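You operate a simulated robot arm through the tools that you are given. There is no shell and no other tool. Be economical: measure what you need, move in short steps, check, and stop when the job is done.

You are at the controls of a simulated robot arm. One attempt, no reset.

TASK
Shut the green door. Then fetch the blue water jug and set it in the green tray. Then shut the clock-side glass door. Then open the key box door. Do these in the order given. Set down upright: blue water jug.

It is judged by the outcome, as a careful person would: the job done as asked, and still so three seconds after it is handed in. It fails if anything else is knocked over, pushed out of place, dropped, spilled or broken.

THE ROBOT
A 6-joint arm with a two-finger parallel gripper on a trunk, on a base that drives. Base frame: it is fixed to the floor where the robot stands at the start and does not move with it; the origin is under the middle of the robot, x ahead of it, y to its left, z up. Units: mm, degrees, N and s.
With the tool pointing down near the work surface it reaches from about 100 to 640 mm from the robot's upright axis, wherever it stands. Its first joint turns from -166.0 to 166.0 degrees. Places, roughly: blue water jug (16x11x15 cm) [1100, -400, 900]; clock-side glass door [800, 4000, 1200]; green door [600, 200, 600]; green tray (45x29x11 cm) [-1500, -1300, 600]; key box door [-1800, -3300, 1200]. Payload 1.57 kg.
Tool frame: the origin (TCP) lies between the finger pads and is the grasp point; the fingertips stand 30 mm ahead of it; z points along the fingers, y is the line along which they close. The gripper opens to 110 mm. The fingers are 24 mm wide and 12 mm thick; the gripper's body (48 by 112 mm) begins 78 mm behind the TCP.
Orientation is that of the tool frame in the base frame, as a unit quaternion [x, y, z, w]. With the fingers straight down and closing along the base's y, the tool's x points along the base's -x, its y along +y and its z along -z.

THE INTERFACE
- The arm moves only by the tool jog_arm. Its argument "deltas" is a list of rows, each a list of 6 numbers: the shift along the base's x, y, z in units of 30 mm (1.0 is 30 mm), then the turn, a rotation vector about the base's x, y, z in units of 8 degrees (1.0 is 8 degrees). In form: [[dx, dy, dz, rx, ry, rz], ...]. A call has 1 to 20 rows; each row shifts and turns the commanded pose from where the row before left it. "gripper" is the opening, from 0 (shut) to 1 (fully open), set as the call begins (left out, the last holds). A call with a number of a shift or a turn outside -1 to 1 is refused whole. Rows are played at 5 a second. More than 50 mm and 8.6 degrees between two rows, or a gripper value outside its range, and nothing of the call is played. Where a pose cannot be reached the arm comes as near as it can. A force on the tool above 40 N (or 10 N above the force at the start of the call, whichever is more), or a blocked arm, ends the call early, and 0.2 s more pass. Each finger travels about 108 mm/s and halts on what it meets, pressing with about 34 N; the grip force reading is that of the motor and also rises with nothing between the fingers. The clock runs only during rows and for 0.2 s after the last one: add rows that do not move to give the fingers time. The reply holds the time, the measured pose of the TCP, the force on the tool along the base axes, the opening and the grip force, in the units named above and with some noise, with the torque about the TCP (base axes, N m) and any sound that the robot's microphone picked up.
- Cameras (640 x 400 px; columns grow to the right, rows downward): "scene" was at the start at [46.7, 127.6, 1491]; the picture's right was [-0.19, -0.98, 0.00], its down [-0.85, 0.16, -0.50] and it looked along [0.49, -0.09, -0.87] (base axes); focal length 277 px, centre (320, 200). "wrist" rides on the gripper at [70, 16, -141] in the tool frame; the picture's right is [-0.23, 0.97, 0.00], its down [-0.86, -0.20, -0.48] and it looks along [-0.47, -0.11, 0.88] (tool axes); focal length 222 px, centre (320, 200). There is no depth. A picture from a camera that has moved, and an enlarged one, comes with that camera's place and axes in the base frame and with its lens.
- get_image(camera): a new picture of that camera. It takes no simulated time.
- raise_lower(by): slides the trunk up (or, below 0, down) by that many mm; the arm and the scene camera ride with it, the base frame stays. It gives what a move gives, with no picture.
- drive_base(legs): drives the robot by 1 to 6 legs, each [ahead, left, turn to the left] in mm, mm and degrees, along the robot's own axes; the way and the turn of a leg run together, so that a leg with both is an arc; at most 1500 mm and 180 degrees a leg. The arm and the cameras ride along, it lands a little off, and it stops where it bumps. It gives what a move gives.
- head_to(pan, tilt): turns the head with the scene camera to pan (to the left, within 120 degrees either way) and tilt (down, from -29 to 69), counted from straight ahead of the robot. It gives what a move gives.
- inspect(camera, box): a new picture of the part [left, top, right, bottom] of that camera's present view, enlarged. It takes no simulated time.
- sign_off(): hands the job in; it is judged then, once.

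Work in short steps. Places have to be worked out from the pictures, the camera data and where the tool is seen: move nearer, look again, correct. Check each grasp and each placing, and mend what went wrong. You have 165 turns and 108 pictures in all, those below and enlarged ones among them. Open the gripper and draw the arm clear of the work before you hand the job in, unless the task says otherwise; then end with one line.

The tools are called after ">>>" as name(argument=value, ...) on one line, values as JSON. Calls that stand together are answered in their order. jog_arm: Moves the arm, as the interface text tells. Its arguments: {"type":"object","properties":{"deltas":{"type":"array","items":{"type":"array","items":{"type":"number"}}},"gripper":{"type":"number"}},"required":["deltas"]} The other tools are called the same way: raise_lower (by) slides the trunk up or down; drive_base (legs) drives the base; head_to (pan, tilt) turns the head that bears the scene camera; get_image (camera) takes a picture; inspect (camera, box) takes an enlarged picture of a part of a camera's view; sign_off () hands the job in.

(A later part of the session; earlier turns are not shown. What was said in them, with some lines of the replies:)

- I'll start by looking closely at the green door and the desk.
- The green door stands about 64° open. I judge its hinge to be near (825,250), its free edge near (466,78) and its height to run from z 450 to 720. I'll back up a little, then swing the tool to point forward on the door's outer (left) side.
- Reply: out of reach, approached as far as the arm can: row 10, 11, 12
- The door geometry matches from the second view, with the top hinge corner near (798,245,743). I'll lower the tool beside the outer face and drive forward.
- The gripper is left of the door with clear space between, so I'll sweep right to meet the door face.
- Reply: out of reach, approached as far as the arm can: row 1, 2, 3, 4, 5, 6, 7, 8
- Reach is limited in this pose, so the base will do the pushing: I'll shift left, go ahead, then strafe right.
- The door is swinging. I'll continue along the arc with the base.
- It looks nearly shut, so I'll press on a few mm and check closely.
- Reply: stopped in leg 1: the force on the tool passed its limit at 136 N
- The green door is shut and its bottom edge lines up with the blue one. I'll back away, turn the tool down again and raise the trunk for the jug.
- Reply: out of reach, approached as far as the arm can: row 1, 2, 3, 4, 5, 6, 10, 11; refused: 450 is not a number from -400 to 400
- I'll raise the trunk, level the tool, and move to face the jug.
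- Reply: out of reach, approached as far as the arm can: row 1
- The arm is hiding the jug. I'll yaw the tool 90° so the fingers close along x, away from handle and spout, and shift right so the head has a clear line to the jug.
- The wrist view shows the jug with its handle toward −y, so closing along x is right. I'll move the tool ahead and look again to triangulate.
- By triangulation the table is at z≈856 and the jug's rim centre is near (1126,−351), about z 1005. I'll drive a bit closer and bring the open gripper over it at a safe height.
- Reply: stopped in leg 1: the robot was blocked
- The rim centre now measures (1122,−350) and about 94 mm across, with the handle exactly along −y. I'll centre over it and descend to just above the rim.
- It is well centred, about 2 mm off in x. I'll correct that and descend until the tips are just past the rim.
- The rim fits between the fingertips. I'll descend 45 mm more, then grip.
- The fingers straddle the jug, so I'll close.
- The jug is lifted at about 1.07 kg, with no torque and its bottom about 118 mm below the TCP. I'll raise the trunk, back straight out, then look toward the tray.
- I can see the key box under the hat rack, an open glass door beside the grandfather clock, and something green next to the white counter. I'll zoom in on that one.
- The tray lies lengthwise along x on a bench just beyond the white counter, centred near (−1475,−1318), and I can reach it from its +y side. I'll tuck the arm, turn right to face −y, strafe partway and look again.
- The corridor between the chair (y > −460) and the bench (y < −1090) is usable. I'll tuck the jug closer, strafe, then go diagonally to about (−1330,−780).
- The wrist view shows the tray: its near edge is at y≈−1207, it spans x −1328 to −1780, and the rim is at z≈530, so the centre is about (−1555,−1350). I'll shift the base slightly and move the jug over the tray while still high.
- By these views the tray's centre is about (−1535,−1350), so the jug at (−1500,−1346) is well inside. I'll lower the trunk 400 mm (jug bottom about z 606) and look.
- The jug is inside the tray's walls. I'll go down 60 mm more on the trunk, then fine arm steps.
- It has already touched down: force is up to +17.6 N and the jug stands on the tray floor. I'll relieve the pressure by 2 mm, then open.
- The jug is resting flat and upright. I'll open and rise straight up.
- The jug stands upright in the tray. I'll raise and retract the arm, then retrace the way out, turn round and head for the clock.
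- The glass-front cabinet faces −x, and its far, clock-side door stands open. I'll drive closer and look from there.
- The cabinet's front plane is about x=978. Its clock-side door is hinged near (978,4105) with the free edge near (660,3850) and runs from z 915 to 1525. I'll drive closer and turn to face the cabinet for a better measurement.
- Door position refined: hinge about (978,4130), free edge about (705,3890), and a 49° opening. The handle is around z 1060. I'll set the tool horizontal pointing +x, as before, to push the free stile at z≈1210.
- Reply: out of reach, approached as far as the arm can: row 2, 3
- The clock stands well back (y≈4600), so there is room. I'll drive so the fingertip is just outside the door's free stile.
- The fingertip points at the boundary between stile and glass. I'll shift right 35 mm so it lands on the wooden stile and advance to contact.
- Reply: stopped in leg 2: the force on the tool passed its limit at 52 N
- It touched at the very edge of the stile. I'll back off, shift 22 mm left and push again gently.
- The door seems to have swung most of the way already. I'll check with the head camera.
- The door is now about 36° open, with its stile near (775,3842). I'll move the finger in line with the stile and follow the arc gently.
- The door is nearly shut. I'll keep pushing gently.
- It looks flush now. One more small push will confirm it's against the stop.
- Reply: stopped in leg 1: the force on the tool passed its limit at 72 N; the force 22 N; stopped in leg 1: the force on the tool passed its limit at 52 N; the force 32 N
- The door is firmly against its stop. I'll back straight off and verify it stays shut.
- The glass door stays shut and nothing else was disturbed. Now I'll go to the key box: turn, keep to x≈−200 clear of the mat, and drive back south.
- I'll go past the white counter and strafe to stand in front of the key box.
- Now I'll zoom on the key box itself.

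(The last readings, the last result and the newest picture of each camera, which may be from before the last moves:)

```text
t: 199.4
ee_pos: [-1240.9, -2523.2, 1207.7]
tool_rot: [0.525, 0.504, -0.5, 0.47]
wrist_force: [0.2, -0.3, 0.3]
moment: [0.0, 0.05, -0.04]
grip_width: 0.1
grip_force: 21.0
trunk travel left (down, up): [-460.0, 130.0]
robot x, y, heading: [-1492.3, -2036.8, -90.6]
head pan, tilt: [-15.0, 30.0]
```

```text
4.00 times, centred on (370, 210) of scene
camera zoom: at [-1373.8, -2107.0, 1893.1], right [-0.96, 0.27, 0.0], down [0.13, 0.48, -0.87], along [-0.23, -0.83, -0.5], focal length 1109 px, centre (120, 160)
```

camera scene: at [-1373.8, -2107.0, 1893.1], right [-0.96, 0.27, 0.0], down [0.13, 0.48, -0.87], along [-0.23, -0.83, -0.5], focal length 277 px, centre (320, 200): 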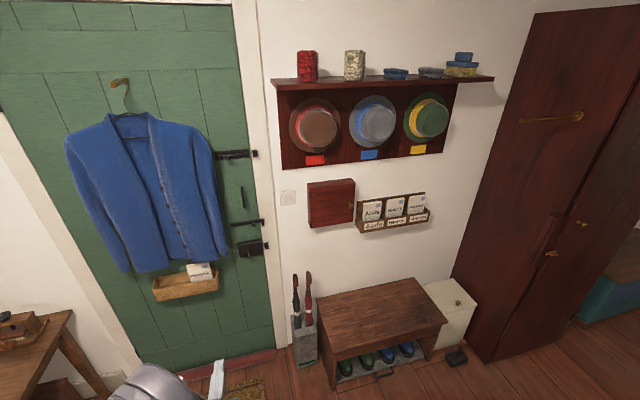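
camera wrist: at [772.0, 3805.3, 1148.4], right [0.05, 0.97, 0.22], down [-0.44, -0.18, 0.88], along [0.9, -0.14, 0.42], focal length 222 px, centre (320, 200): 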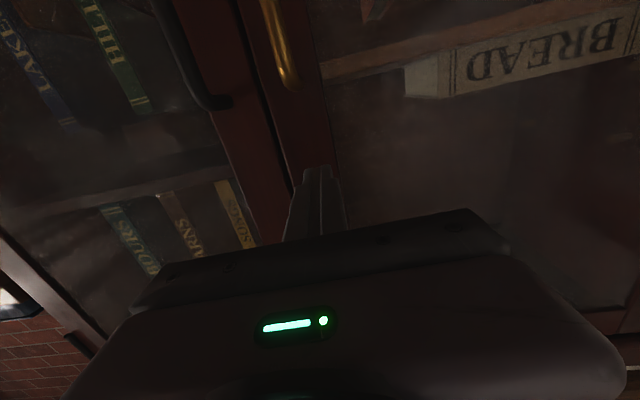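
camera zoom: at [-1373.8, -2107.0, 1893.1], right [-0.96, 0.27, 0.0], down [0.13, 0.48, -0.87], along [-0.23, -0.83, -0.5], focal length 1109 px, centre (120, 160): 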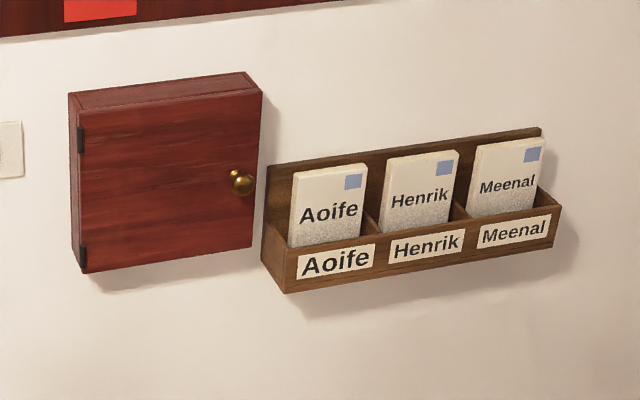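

The key box door is hinged on its +x side, with a brass knob near (−1880,−3300,1115) on the −x side and a mail rack beside it. I'll level the tool and roll it 90° so the fingers close vertically. That keeps them clear of the rack and lets the knob pivot in the grip.

>>> jog_arm(deltas=[[0, 0, 0, -0.42, -0.06, 0.37], [0, 0, 0, 0, -1, 0], [0, 0, 0, 0, -1, 0], [0, 0, 0, 0, -1, 0], [0, 0, 0, 0, -1, 0], [0, 0, 0, 0, -1, 0], [0, 0, 0, 0, -1, 0], [0, 0, 0, 0, -1, 0], [0, 0, 0, 0, -1, 0], [0, 0, 0, 0, -1, 0], [0, 0, 0, 0, -1, 0], [0, 0, 0, 0, -1, 0], [0, 0, 0, 0, -0.25, 0]], gripper=0.6)

>>> get_image(camera="wrist")

```text
t: 202.2
ee_pos: [-1211.5, -2521.1, 1211.1]
tool_rot: [0.599, 0.366, -0.377, 0.604]
wrist_force: [0.3, 0.2, -0.5]
moment: [0.0, 0.0, 0.0]
grip_width: 66.0
grip_force: 0.0
out of reach, approached as far as the arm can: row 1, 2, 5, 6, 7, 8, 9, 10, 11, 12
trunk travel left (down, up): [-460.0, 130.0]
robot x, y, heading: [-1491.9, -2035.6, -90.2]
head pan, tilt: [-15.0, 30.0]
```

```text
40 pictures are left
camera wrist: at [-1165.5, -2380.2, 1155.7], right [0.77, 0.0, 0.64], down [-0.56, 0.49, 0.67], along [-0.31, -0.87, 0.38], focal length 222 px, centre (320, 200)
```

wrist: 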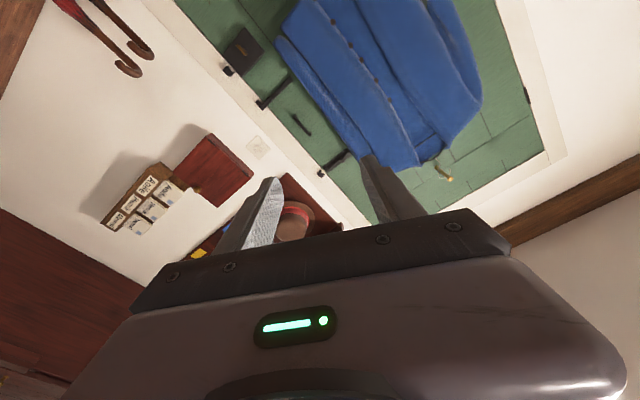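

That roll direction hits a limit, so I'll try the other way.

>>> jog_arm(deltas=[[0, 0, 0, 0, 1, 0], [0, 0, 0, 0, 1, 0], [0, 0, 0, 0, 1, 0], [0, 0, 0, 0, 1, 0], [0, 0, 0, 0, 1, 0], [0, 0, 0, 0, 1, 0], [0, 0, 0, 0, 1, 0], [0, 0, 0, 0, 1, 0], [0, 0, 0, 0, 1, 0], [0, 0, 0, 0, 1, 0], [0, 0, 0, 0, 1, 0], [0, 0, 0, 0, 1, 0], [0, 0, 0, 0, 1, 0], [0, 0, 0, 0, 1, 0], [0, 0, 0, 0, 1, 0]])

>>> get_image(camera="scene")

```text
t: 205.4
ee_pos: [-1205.1, -2517.9, 1212.4]
tool_rot: [-0.013, 0.708, -0.706, -0.005]
wrist_force: [-0.1, 0.4, 0.7]
moment: [-0.03, 0.0, 0.0]
grip_width: 66.0
grip_force: 0.1
out of reach, approached as far as the arm can: row 7, 10
trunk travel left (down, up): [-460.0, 130.0]
robot x, y, heading: [-1494.0, -2036.4, -90.3]
head pan, tilt: [-15.0, 30.0]
```

```text
39 pictures are left
camera scene: at [-1374.0, -2107.0, 1893.0], right [-0.96, 0.27, 0.0], down [0.13, 0.48, -0.87], along [-0.23, -0.83, -0.5], focal length 277 px, centre (320, 200)
```

scene: 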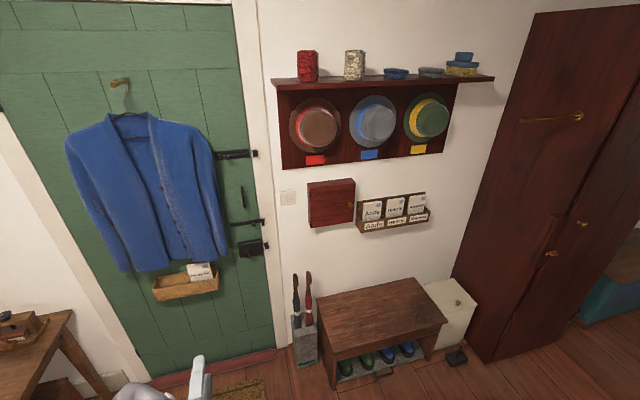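

The tool is now horizontal with the fingers closing vertically. I'll move in front of the knob, lower to its height, and check with the wrist camera.

>>> drive_base(legs=[[0, -670, 0], [480, 0, 0]])

>>> raise_lower(by=-90)

>>> get_image(camera="wrist")

>>> head_to(pan=15, tilt=40)

>>> get_image(camera="scene")

```text
t: 211.5
ee_pos: [-1884.9, -2992.8, 1212.9]
tool_rot: [-0.01, 0.708, -0.706, -0.006]
wrist_force: [0.2, 0.1, 0.1]
moment: [-0.03, -0.01, 0.04]
grip_width: 66.0
grip_force: 0.0
trunk travel left (down, up): [-460.0, 130.0]
robot x, y, heading: [-2163.6, -2510.6, -90.7]
head pan, tilt: [-15.0, 30.0]
```

```text
t: 212.8
ee_pos: [-1884.9, -2992.5, 1121.7]
tool_rot: [-0.011, 0.707, -0.707, -0.006]
wrist_force: [0.8, 0.3, -0.4]
moment: [-0.02, 0.01, -0.02]
grip_width: 66.1
grip_force: 0.1
trunk travel left (down, up): [-370.0, 220.0]
robot x, y, heading: [-2168.8, -2515.1, -90.9]
head pan, tilt: [-15.0, 30.0]
```

```text
38 pictures are left
camera wrist: at [-1957.1, -2850.9, 1109.3], right [0.2, 0.0, -0.98], down [0.86, 0.48, 0.18], along [0.47, -0.88, 0.1], focal length 222 px, centre (320, 200)
```

wrist: 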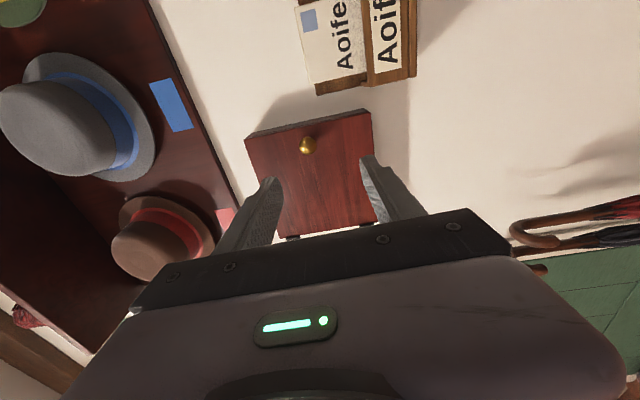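

```text
t: 213.7
ee_pos: [-1885.8, -2992.3, 1123.0]
tool_rot: [-0.01, 0.708, -0.706, -0.005]
wrist_force: [0.0, -0.7, 0.6]
moment: [0.0, 0.0, 0.01]
grip_width: 65.8
grip_force: 0.0
trunk travel left (down, up): [-370.0, 220.0]
robot x, y, heading: [-2165.8, -2511.5, -90.8]
head pan, tilt: [15.0, 40.0]
```

```text
37 pictures are left
camera scene: at [-2005.6, -2576.4, 1787.7], right [-0.97, -0.24, 0.0], down [-0.16, 0.62, -0.77], along [0.19, -0.74, -0.64], focal length 277 px, centre (320, 200)
```

scene: 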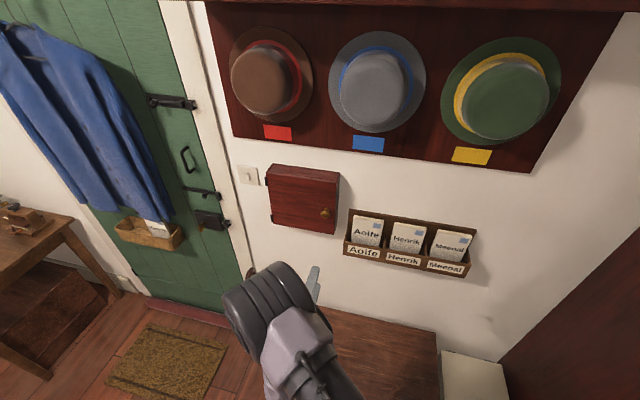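

Both cameras agree that the knob is at (−1857,−3250,1152). I'll advance the base 150 mm and align the tool in x and z, stopping short.

>>> drive_base(legs=[[150, 0, 0]])

>>> raise_lower(by=30)

>>> jog_arm(deltas=[[0.5, 0, 0, 0, 0, 0], [0.45, 0, 0, 0, 0, 0]])

>>> get_image(camera="wrist")

```text
t: 215.1
ee_pos: [-1888.2, -3143.2, 1122.1]
tool_rot: [-0.01, 0.708, -0.706, -0.007]
wrist_force: [-0.2, 0.1, -0.4]
moment: [-0.06, 0.01, 0.02]
grip_width: 66.1
grip_force: 0.0
trunk travel left (down, up): [-370.0, 220.0]
robot x, y, heading: [-2168.3, -2663.3, -90.9]
head pan, tilt: [15.0, 40.0]
```

```text
t: 215.8
ee_pos: [-1889.0, -3140.8, 1152.6]
tool_rot: [-0.01, 0.708, -0.707, -0.006]
wrist_force: [0.4, 0.1, 0.6]
moment: [0.01, 0.0, -0.01]
grip_width: 65.8
grip_force: 0.0
trunk travel left (down, up): [-400.0, 190.0]
robot x, y, heading: [-2166.9, -2658.0, -91.2]
head pan, tilt: [15.0, 40.0]
```

```text
t: 216.4
ee_pos: [-1858.4, -3142.7, 1153.1]
tool_rot: [-0.01, 0.708, -0.706, -0.009]
wrist_force: [-0.3, 0.4, 0.8]
moment: [-0.02, -0.01, 0.04]
grip_width: 66.3
grip_force: 0.0
trunk travel left (down, up): [-400.0, 190.0]
robot x, y, heading: [-2169.2, -2659.5, -90.9]
head pan, tilt: [15.0, 40.0]
```

```text
36 pictures are left
camera wrist: at [-1931.1, -3000.2, 1139.2], right [0.2, 0.0, -0.98], down [0.86, 0.48, 0.18], along [0.47, -0.88, 0.1], focal length 222 px, centre (320, 200)
```

wrist: 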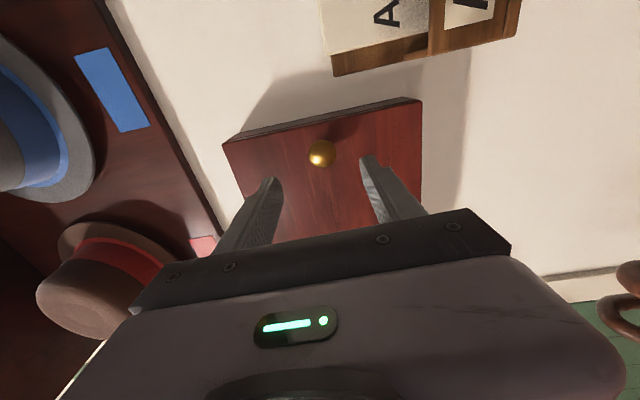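

Aligned. I'll advance in y to straddle the knob.

>>> jog_arm(deltas=[[0, -0.8, 0, 0, 0, 0], [0, -0.8, 0, 0, 0, 0], [0, -0.8, 0, 0, 0, 0], [0, -0.6, 0, 0, 0, 0]])

>>> get_image(camera="wrist")

```text
t: 217.4
ee_pos: [-1858.3, -3232.0, 1153.5]
tool_rot: [-0.008, 0.708, -0.706, -0.009]
wrist_force: [0.1, 0.5, -0.2]
moment: [0.01, 0.01, 0.02]
grip_width: 65.9
grip_force: 0.1
trunk travel left (down, up): [-400.0, 190.0]
robot x, y, heading: [-2169.3, -2661.6, -90.7]
head pan, tilt: [15.0, 40.0]
```

```text
35 pictures are left
camera wrist: at [-1929.7, -3089.7, 1139.8], right [0.2, 0.0, -0.98], down [0.86, 0.48, 0.18], along [0.47, -0.88, 0.09], focal length 222 px, centre (320, 200)
```

wrist: 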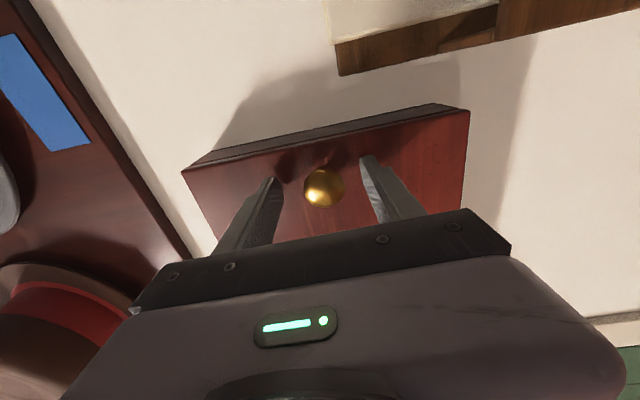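

The knob sits between the pads, right at the TCP, so I'll close.

>>> jog_arm(deltas=[[0, 0, 0, 0, 0, 0], [0, 0, 0, 0, 0, 0], [0, 0, 0, 0, 0, 0]], gripper=0)

>>> get_image(camera="wrist")

```text
t: 218.2
ee_pos: [-1859.9, -3231.8, 1150.4]
tool_rot: [-0.009, 0.71, -0.704, -0.01]
wrist_force: [-4.0, 8.1, -27.9]
moment: [0.09, 0.14, -0.01]
grip_width: 31.7
grip_force: 40.2
trunk travel left (down, up): [-400.0, 190.0]
robot x, y, heading: [-2170.3, -2661.9, -90.9]
head pan, tilt: [15.0, 40.0]
```

```text
34 pictures are left
camera wrist: at [-1929.7, -3089.6, 1138.2], right [0.2, 0.01, -0.98], down [0.86, 0.48, 0.18], along [0.47, -0.88, 0.09], focal length 222 px, centre (320, 200)
```

wrist: 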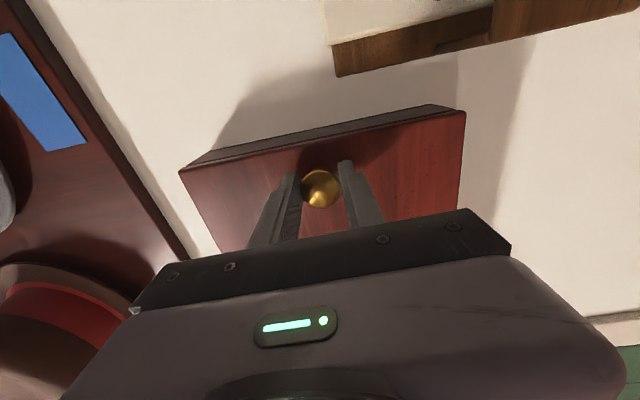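

The knob is gripped at 31.7 mm. The hinge is about (−1645,−3272), a radius of about 215 mm. I'll pull along the arc to about 20° first.

>>> jog_arm(deltas=[[0.0, 0, -0.1, 0, 0, 0], [0.11, 0.62, 0, 0, 0, 0], [0.17, 0.6, 0, 0, 0, 0], [0.22, 0.59, 0, 0, 0, 0], [0.27, 0.57, 0, 0, 0, 0]])

>>> get_image(camera="wrist")

```text
t: 219.4
ee_pos: [-1836.8, -3160.6, 1150.0]
tool_rot: [-0.009, 0.707, -0.707, -0.006]
wrist_force: [-3.6, -3.3, 2.1]
moment: [-0.14, 0.17, -0.77]
grip_width: 31.6
grip_force: 40.4
trunk travel left (down, up): [-400.0, 190.0]
robot x, y, heading: [-2168.5, -2655.6, -90.7]
head pan, tilt: [15.0, 40.0]
```

```text
33 pictures are left
camera wrist: at [-1907.7, -3018.3, 1136.5], right [0.21, 0.0, -0.98], down [0.86, 0.48, 0.18], along [0.47, -0.88, 0.1], focal length 222 px, centre (320, 200)
```

wrist: 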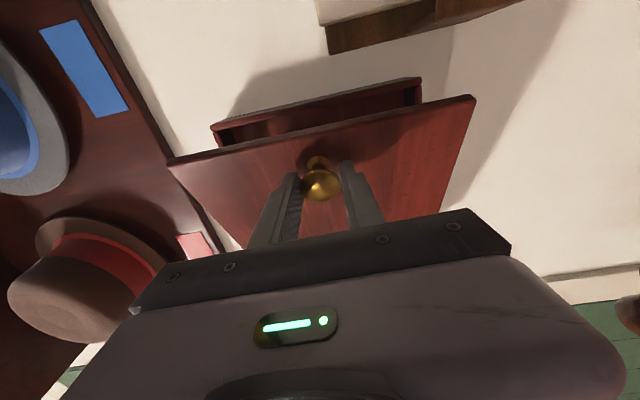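

The door is opening smoothly. I'll continue along the arc to about 45°.

>>> jog_arm(deltas=[[0.32, 0.54, 0, 0, 0, 0], [0.37, 0.51, 0, 0, 0, 0], [0.41, 0.48, 0, 0, 0, 0], [0.45, 0.44, 0, 0, 0, 0], [0.49, 0.4, 0, 0, 0, 0]])

>>> get_image(camera="wrist")

```text
t: 220.6
ee_pos: [-1775.7, -3088.7, 1149.2]
tool_rot: [0.01, -0.707, 0.707, 0.008]
wrist_force: [-7.3, 1.3, 6.5]
moment: [-0.1, -0.25, -1.14]
grip_width: 31.8
grip_force: 39.6
trunk travel left (down, up): [-400.0, 190.0]
robot x, y, heading: [-2171.7, -2657.9, -90.8]
head pan, tilt: [15.0, 40.0]
```

```text
32 pictures are left
camera wrist: at [-1846.9, -2946.4, 1136.5], right [0.21, 0.0, -0.98], down [0.86, 0.48, 0.18], along [0.47, -0.88, 0.1], focal length 222 px, centre (320, 200)
```

wrist: 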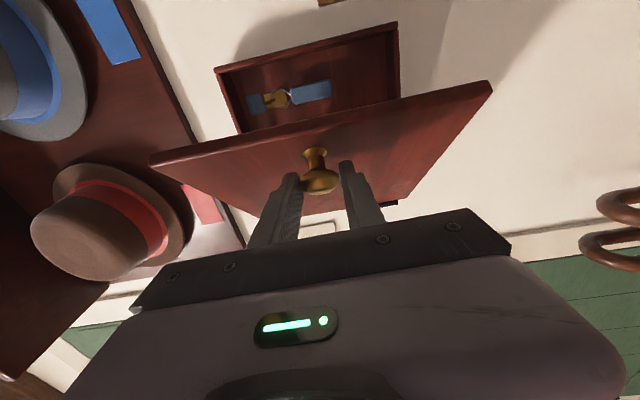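

>>> jog_arm(deltas=[[0.51, 0.36, 0, 0, 0, 0], [0.55, 0.31, 0, 0, 0, 0], [0.57, 0.26, 0, 0, 0, 0], [0.59, 0.21, 0, 0, 0, 0], [0.61, 0.16, 0, 0, 0, 0]])

>>> get_image(camera="wrist")

```text
t: 221.8
ee_pos: [-1689.8, -3049.5, 1149.5]
tool_rot: [-0.009, 0.707, -0.707, -0.007]
wrist_force: [-5.0, 0.3, 6.0]
moment: [-0.04, -0.43, -1.21]
grip_width: 31.5
grip_force: 40.3
trunk travel left (down, up): [-400.0, 190.0]
robot x, y, heading: [-2167.6, -2662.6, -90.7]
head pan, tilt: [15.0, 40.0]
```

```text
31 pictures are left
camera wrist: at [-1761.6, -2907.4, 1136.4], right [0.21, 0.0, -0.98], down [0.86, 0.48, 0.18], along [0.47, -0.88, 0.1], focal length 222 px, centre (320, 200)
```

wrist: 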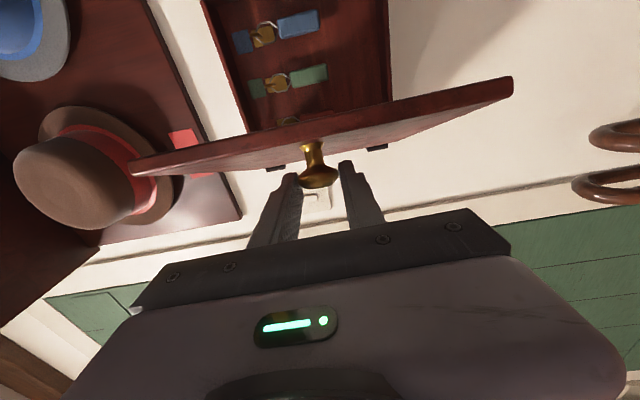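

It is about 70° open and the keys are visible. I'll continue to about 90°.

>>> jog_arm(deltas=[[0.62, 0.1, 0, 0, 0, 0], [0.62, 0.05, 0, 0, 0, 0], [0.62, 0, 0, 0, 0, 0], [0.62, -0.06, 0, 0, 0, 0]])

>>> get_image(camera="wrist")

```text
t: 222.8
ee_pos: [-1614.5, -3046.7, 1149.5]
tool_rot: [-0.01, 0.707, -0.707, -0.006]
wrist_force: [-5.3, 2.3, 5.6]
moment: [-0.2, -0.42, -1.14]
grip_width: 31.4
grip_force: 40.8
trunk travel left (down, up): [-400.0, 190.0]
robot x, y, heading: [-2165.3, -2659.5, -91.0]
head pan, tilt: [15.0, 40.0]
```

```text
30 pictures are left
camera wrist: at [-1687.3, -2904.3, 1136.3], right [0.21, 0.0, -0.98], down [0.86, 0.48, 0.18], along [0.47, -0.88, 0.1], focal length 222 px, centre (320, 200)
```

wrist: 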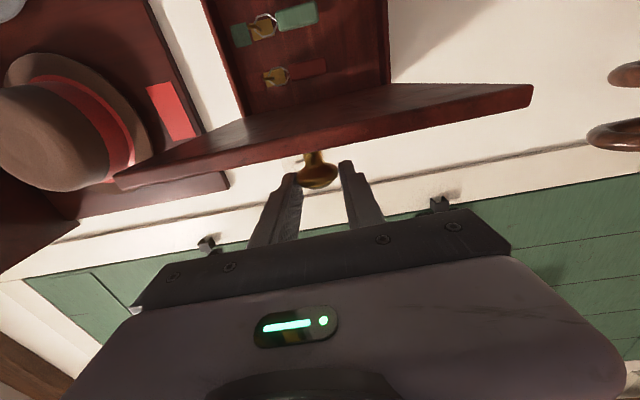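

The door is open to about 90°. I'll release and draw straight back.

>>> jog_arm(deltas=[[0, 0, 0, 0, 0, 0], [0, 0, 0, 0, 0, 0], [0, 0, 0, 0, 0, 0]], gripper=0.7)

>>> drive_base(legs=[[-350, 0, 0]])

>>> get_image(camera="scene")

```text
t: 223.6
ee_pos: [-1614.6, -3046.8, 1148.0]
tool_rot: [-0.01, 0.707, -0.707, -0.007]
wrist_force: [-0.6, -0.1, -0.2]
moment: [0.01, -0.03, 0.01]
grip_width: 77.0
grip_force: 0.1
trunk travel left (down, up): [-400.0, 190.0]
robot x, y, heading: [-2169.7, -2660.5, -90.7]
head pan, tilt: [15.0, 40.0]
```

```text
t: 225.9
ee_pos: [-1608.7, -2697.0, 1149.4]
tool_rot: [-0.01, 0.708, -0.706, -0.006]
wrist_force: [0.4, -0.1, -0.2]
moment: [0.02, 0.0, -0.01]
grip_width: 77.0
grip_force: 0.1
trunk travel left (down, up): [-400.0, 190.0]
robot x, y, heading: [-2163.3, -2309.8, -90.8]
head pan, tilt: [15.0, 40.0]
```

```text
29 pictures are left
camera scene: at [-2002.4, -2375.5, 1817.7], right [-0.97, -0.24, 0.0], down [-0.16, 0.62, -0.77], along [0.19, -0.74, -0.64], focal length 277 px, centre (320, 200)
```

scene: 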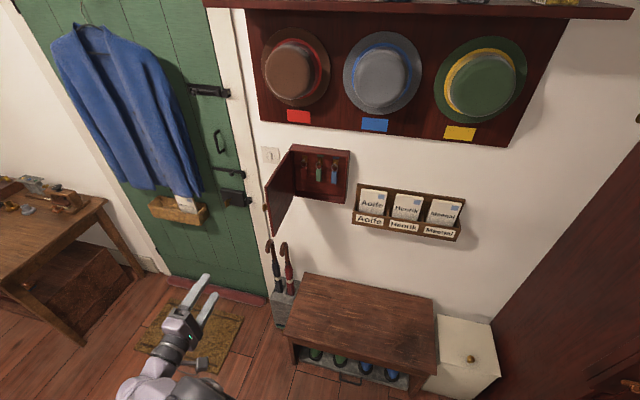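

The key box stands wide open with its keys still hanging, and nothing around it was disturbed. The earlier tasks were checked when done and the arm is clear, so I'll hand in.

>>> sign_off()

```text
The job is handed in.
```

I shut the green door, stood the blue jug upright in the green tray, shut the clock-side glass door and opened the key box door to about 90°, in that order. I checked each when I finished it but did not look at the jug or the green door again before handing in.
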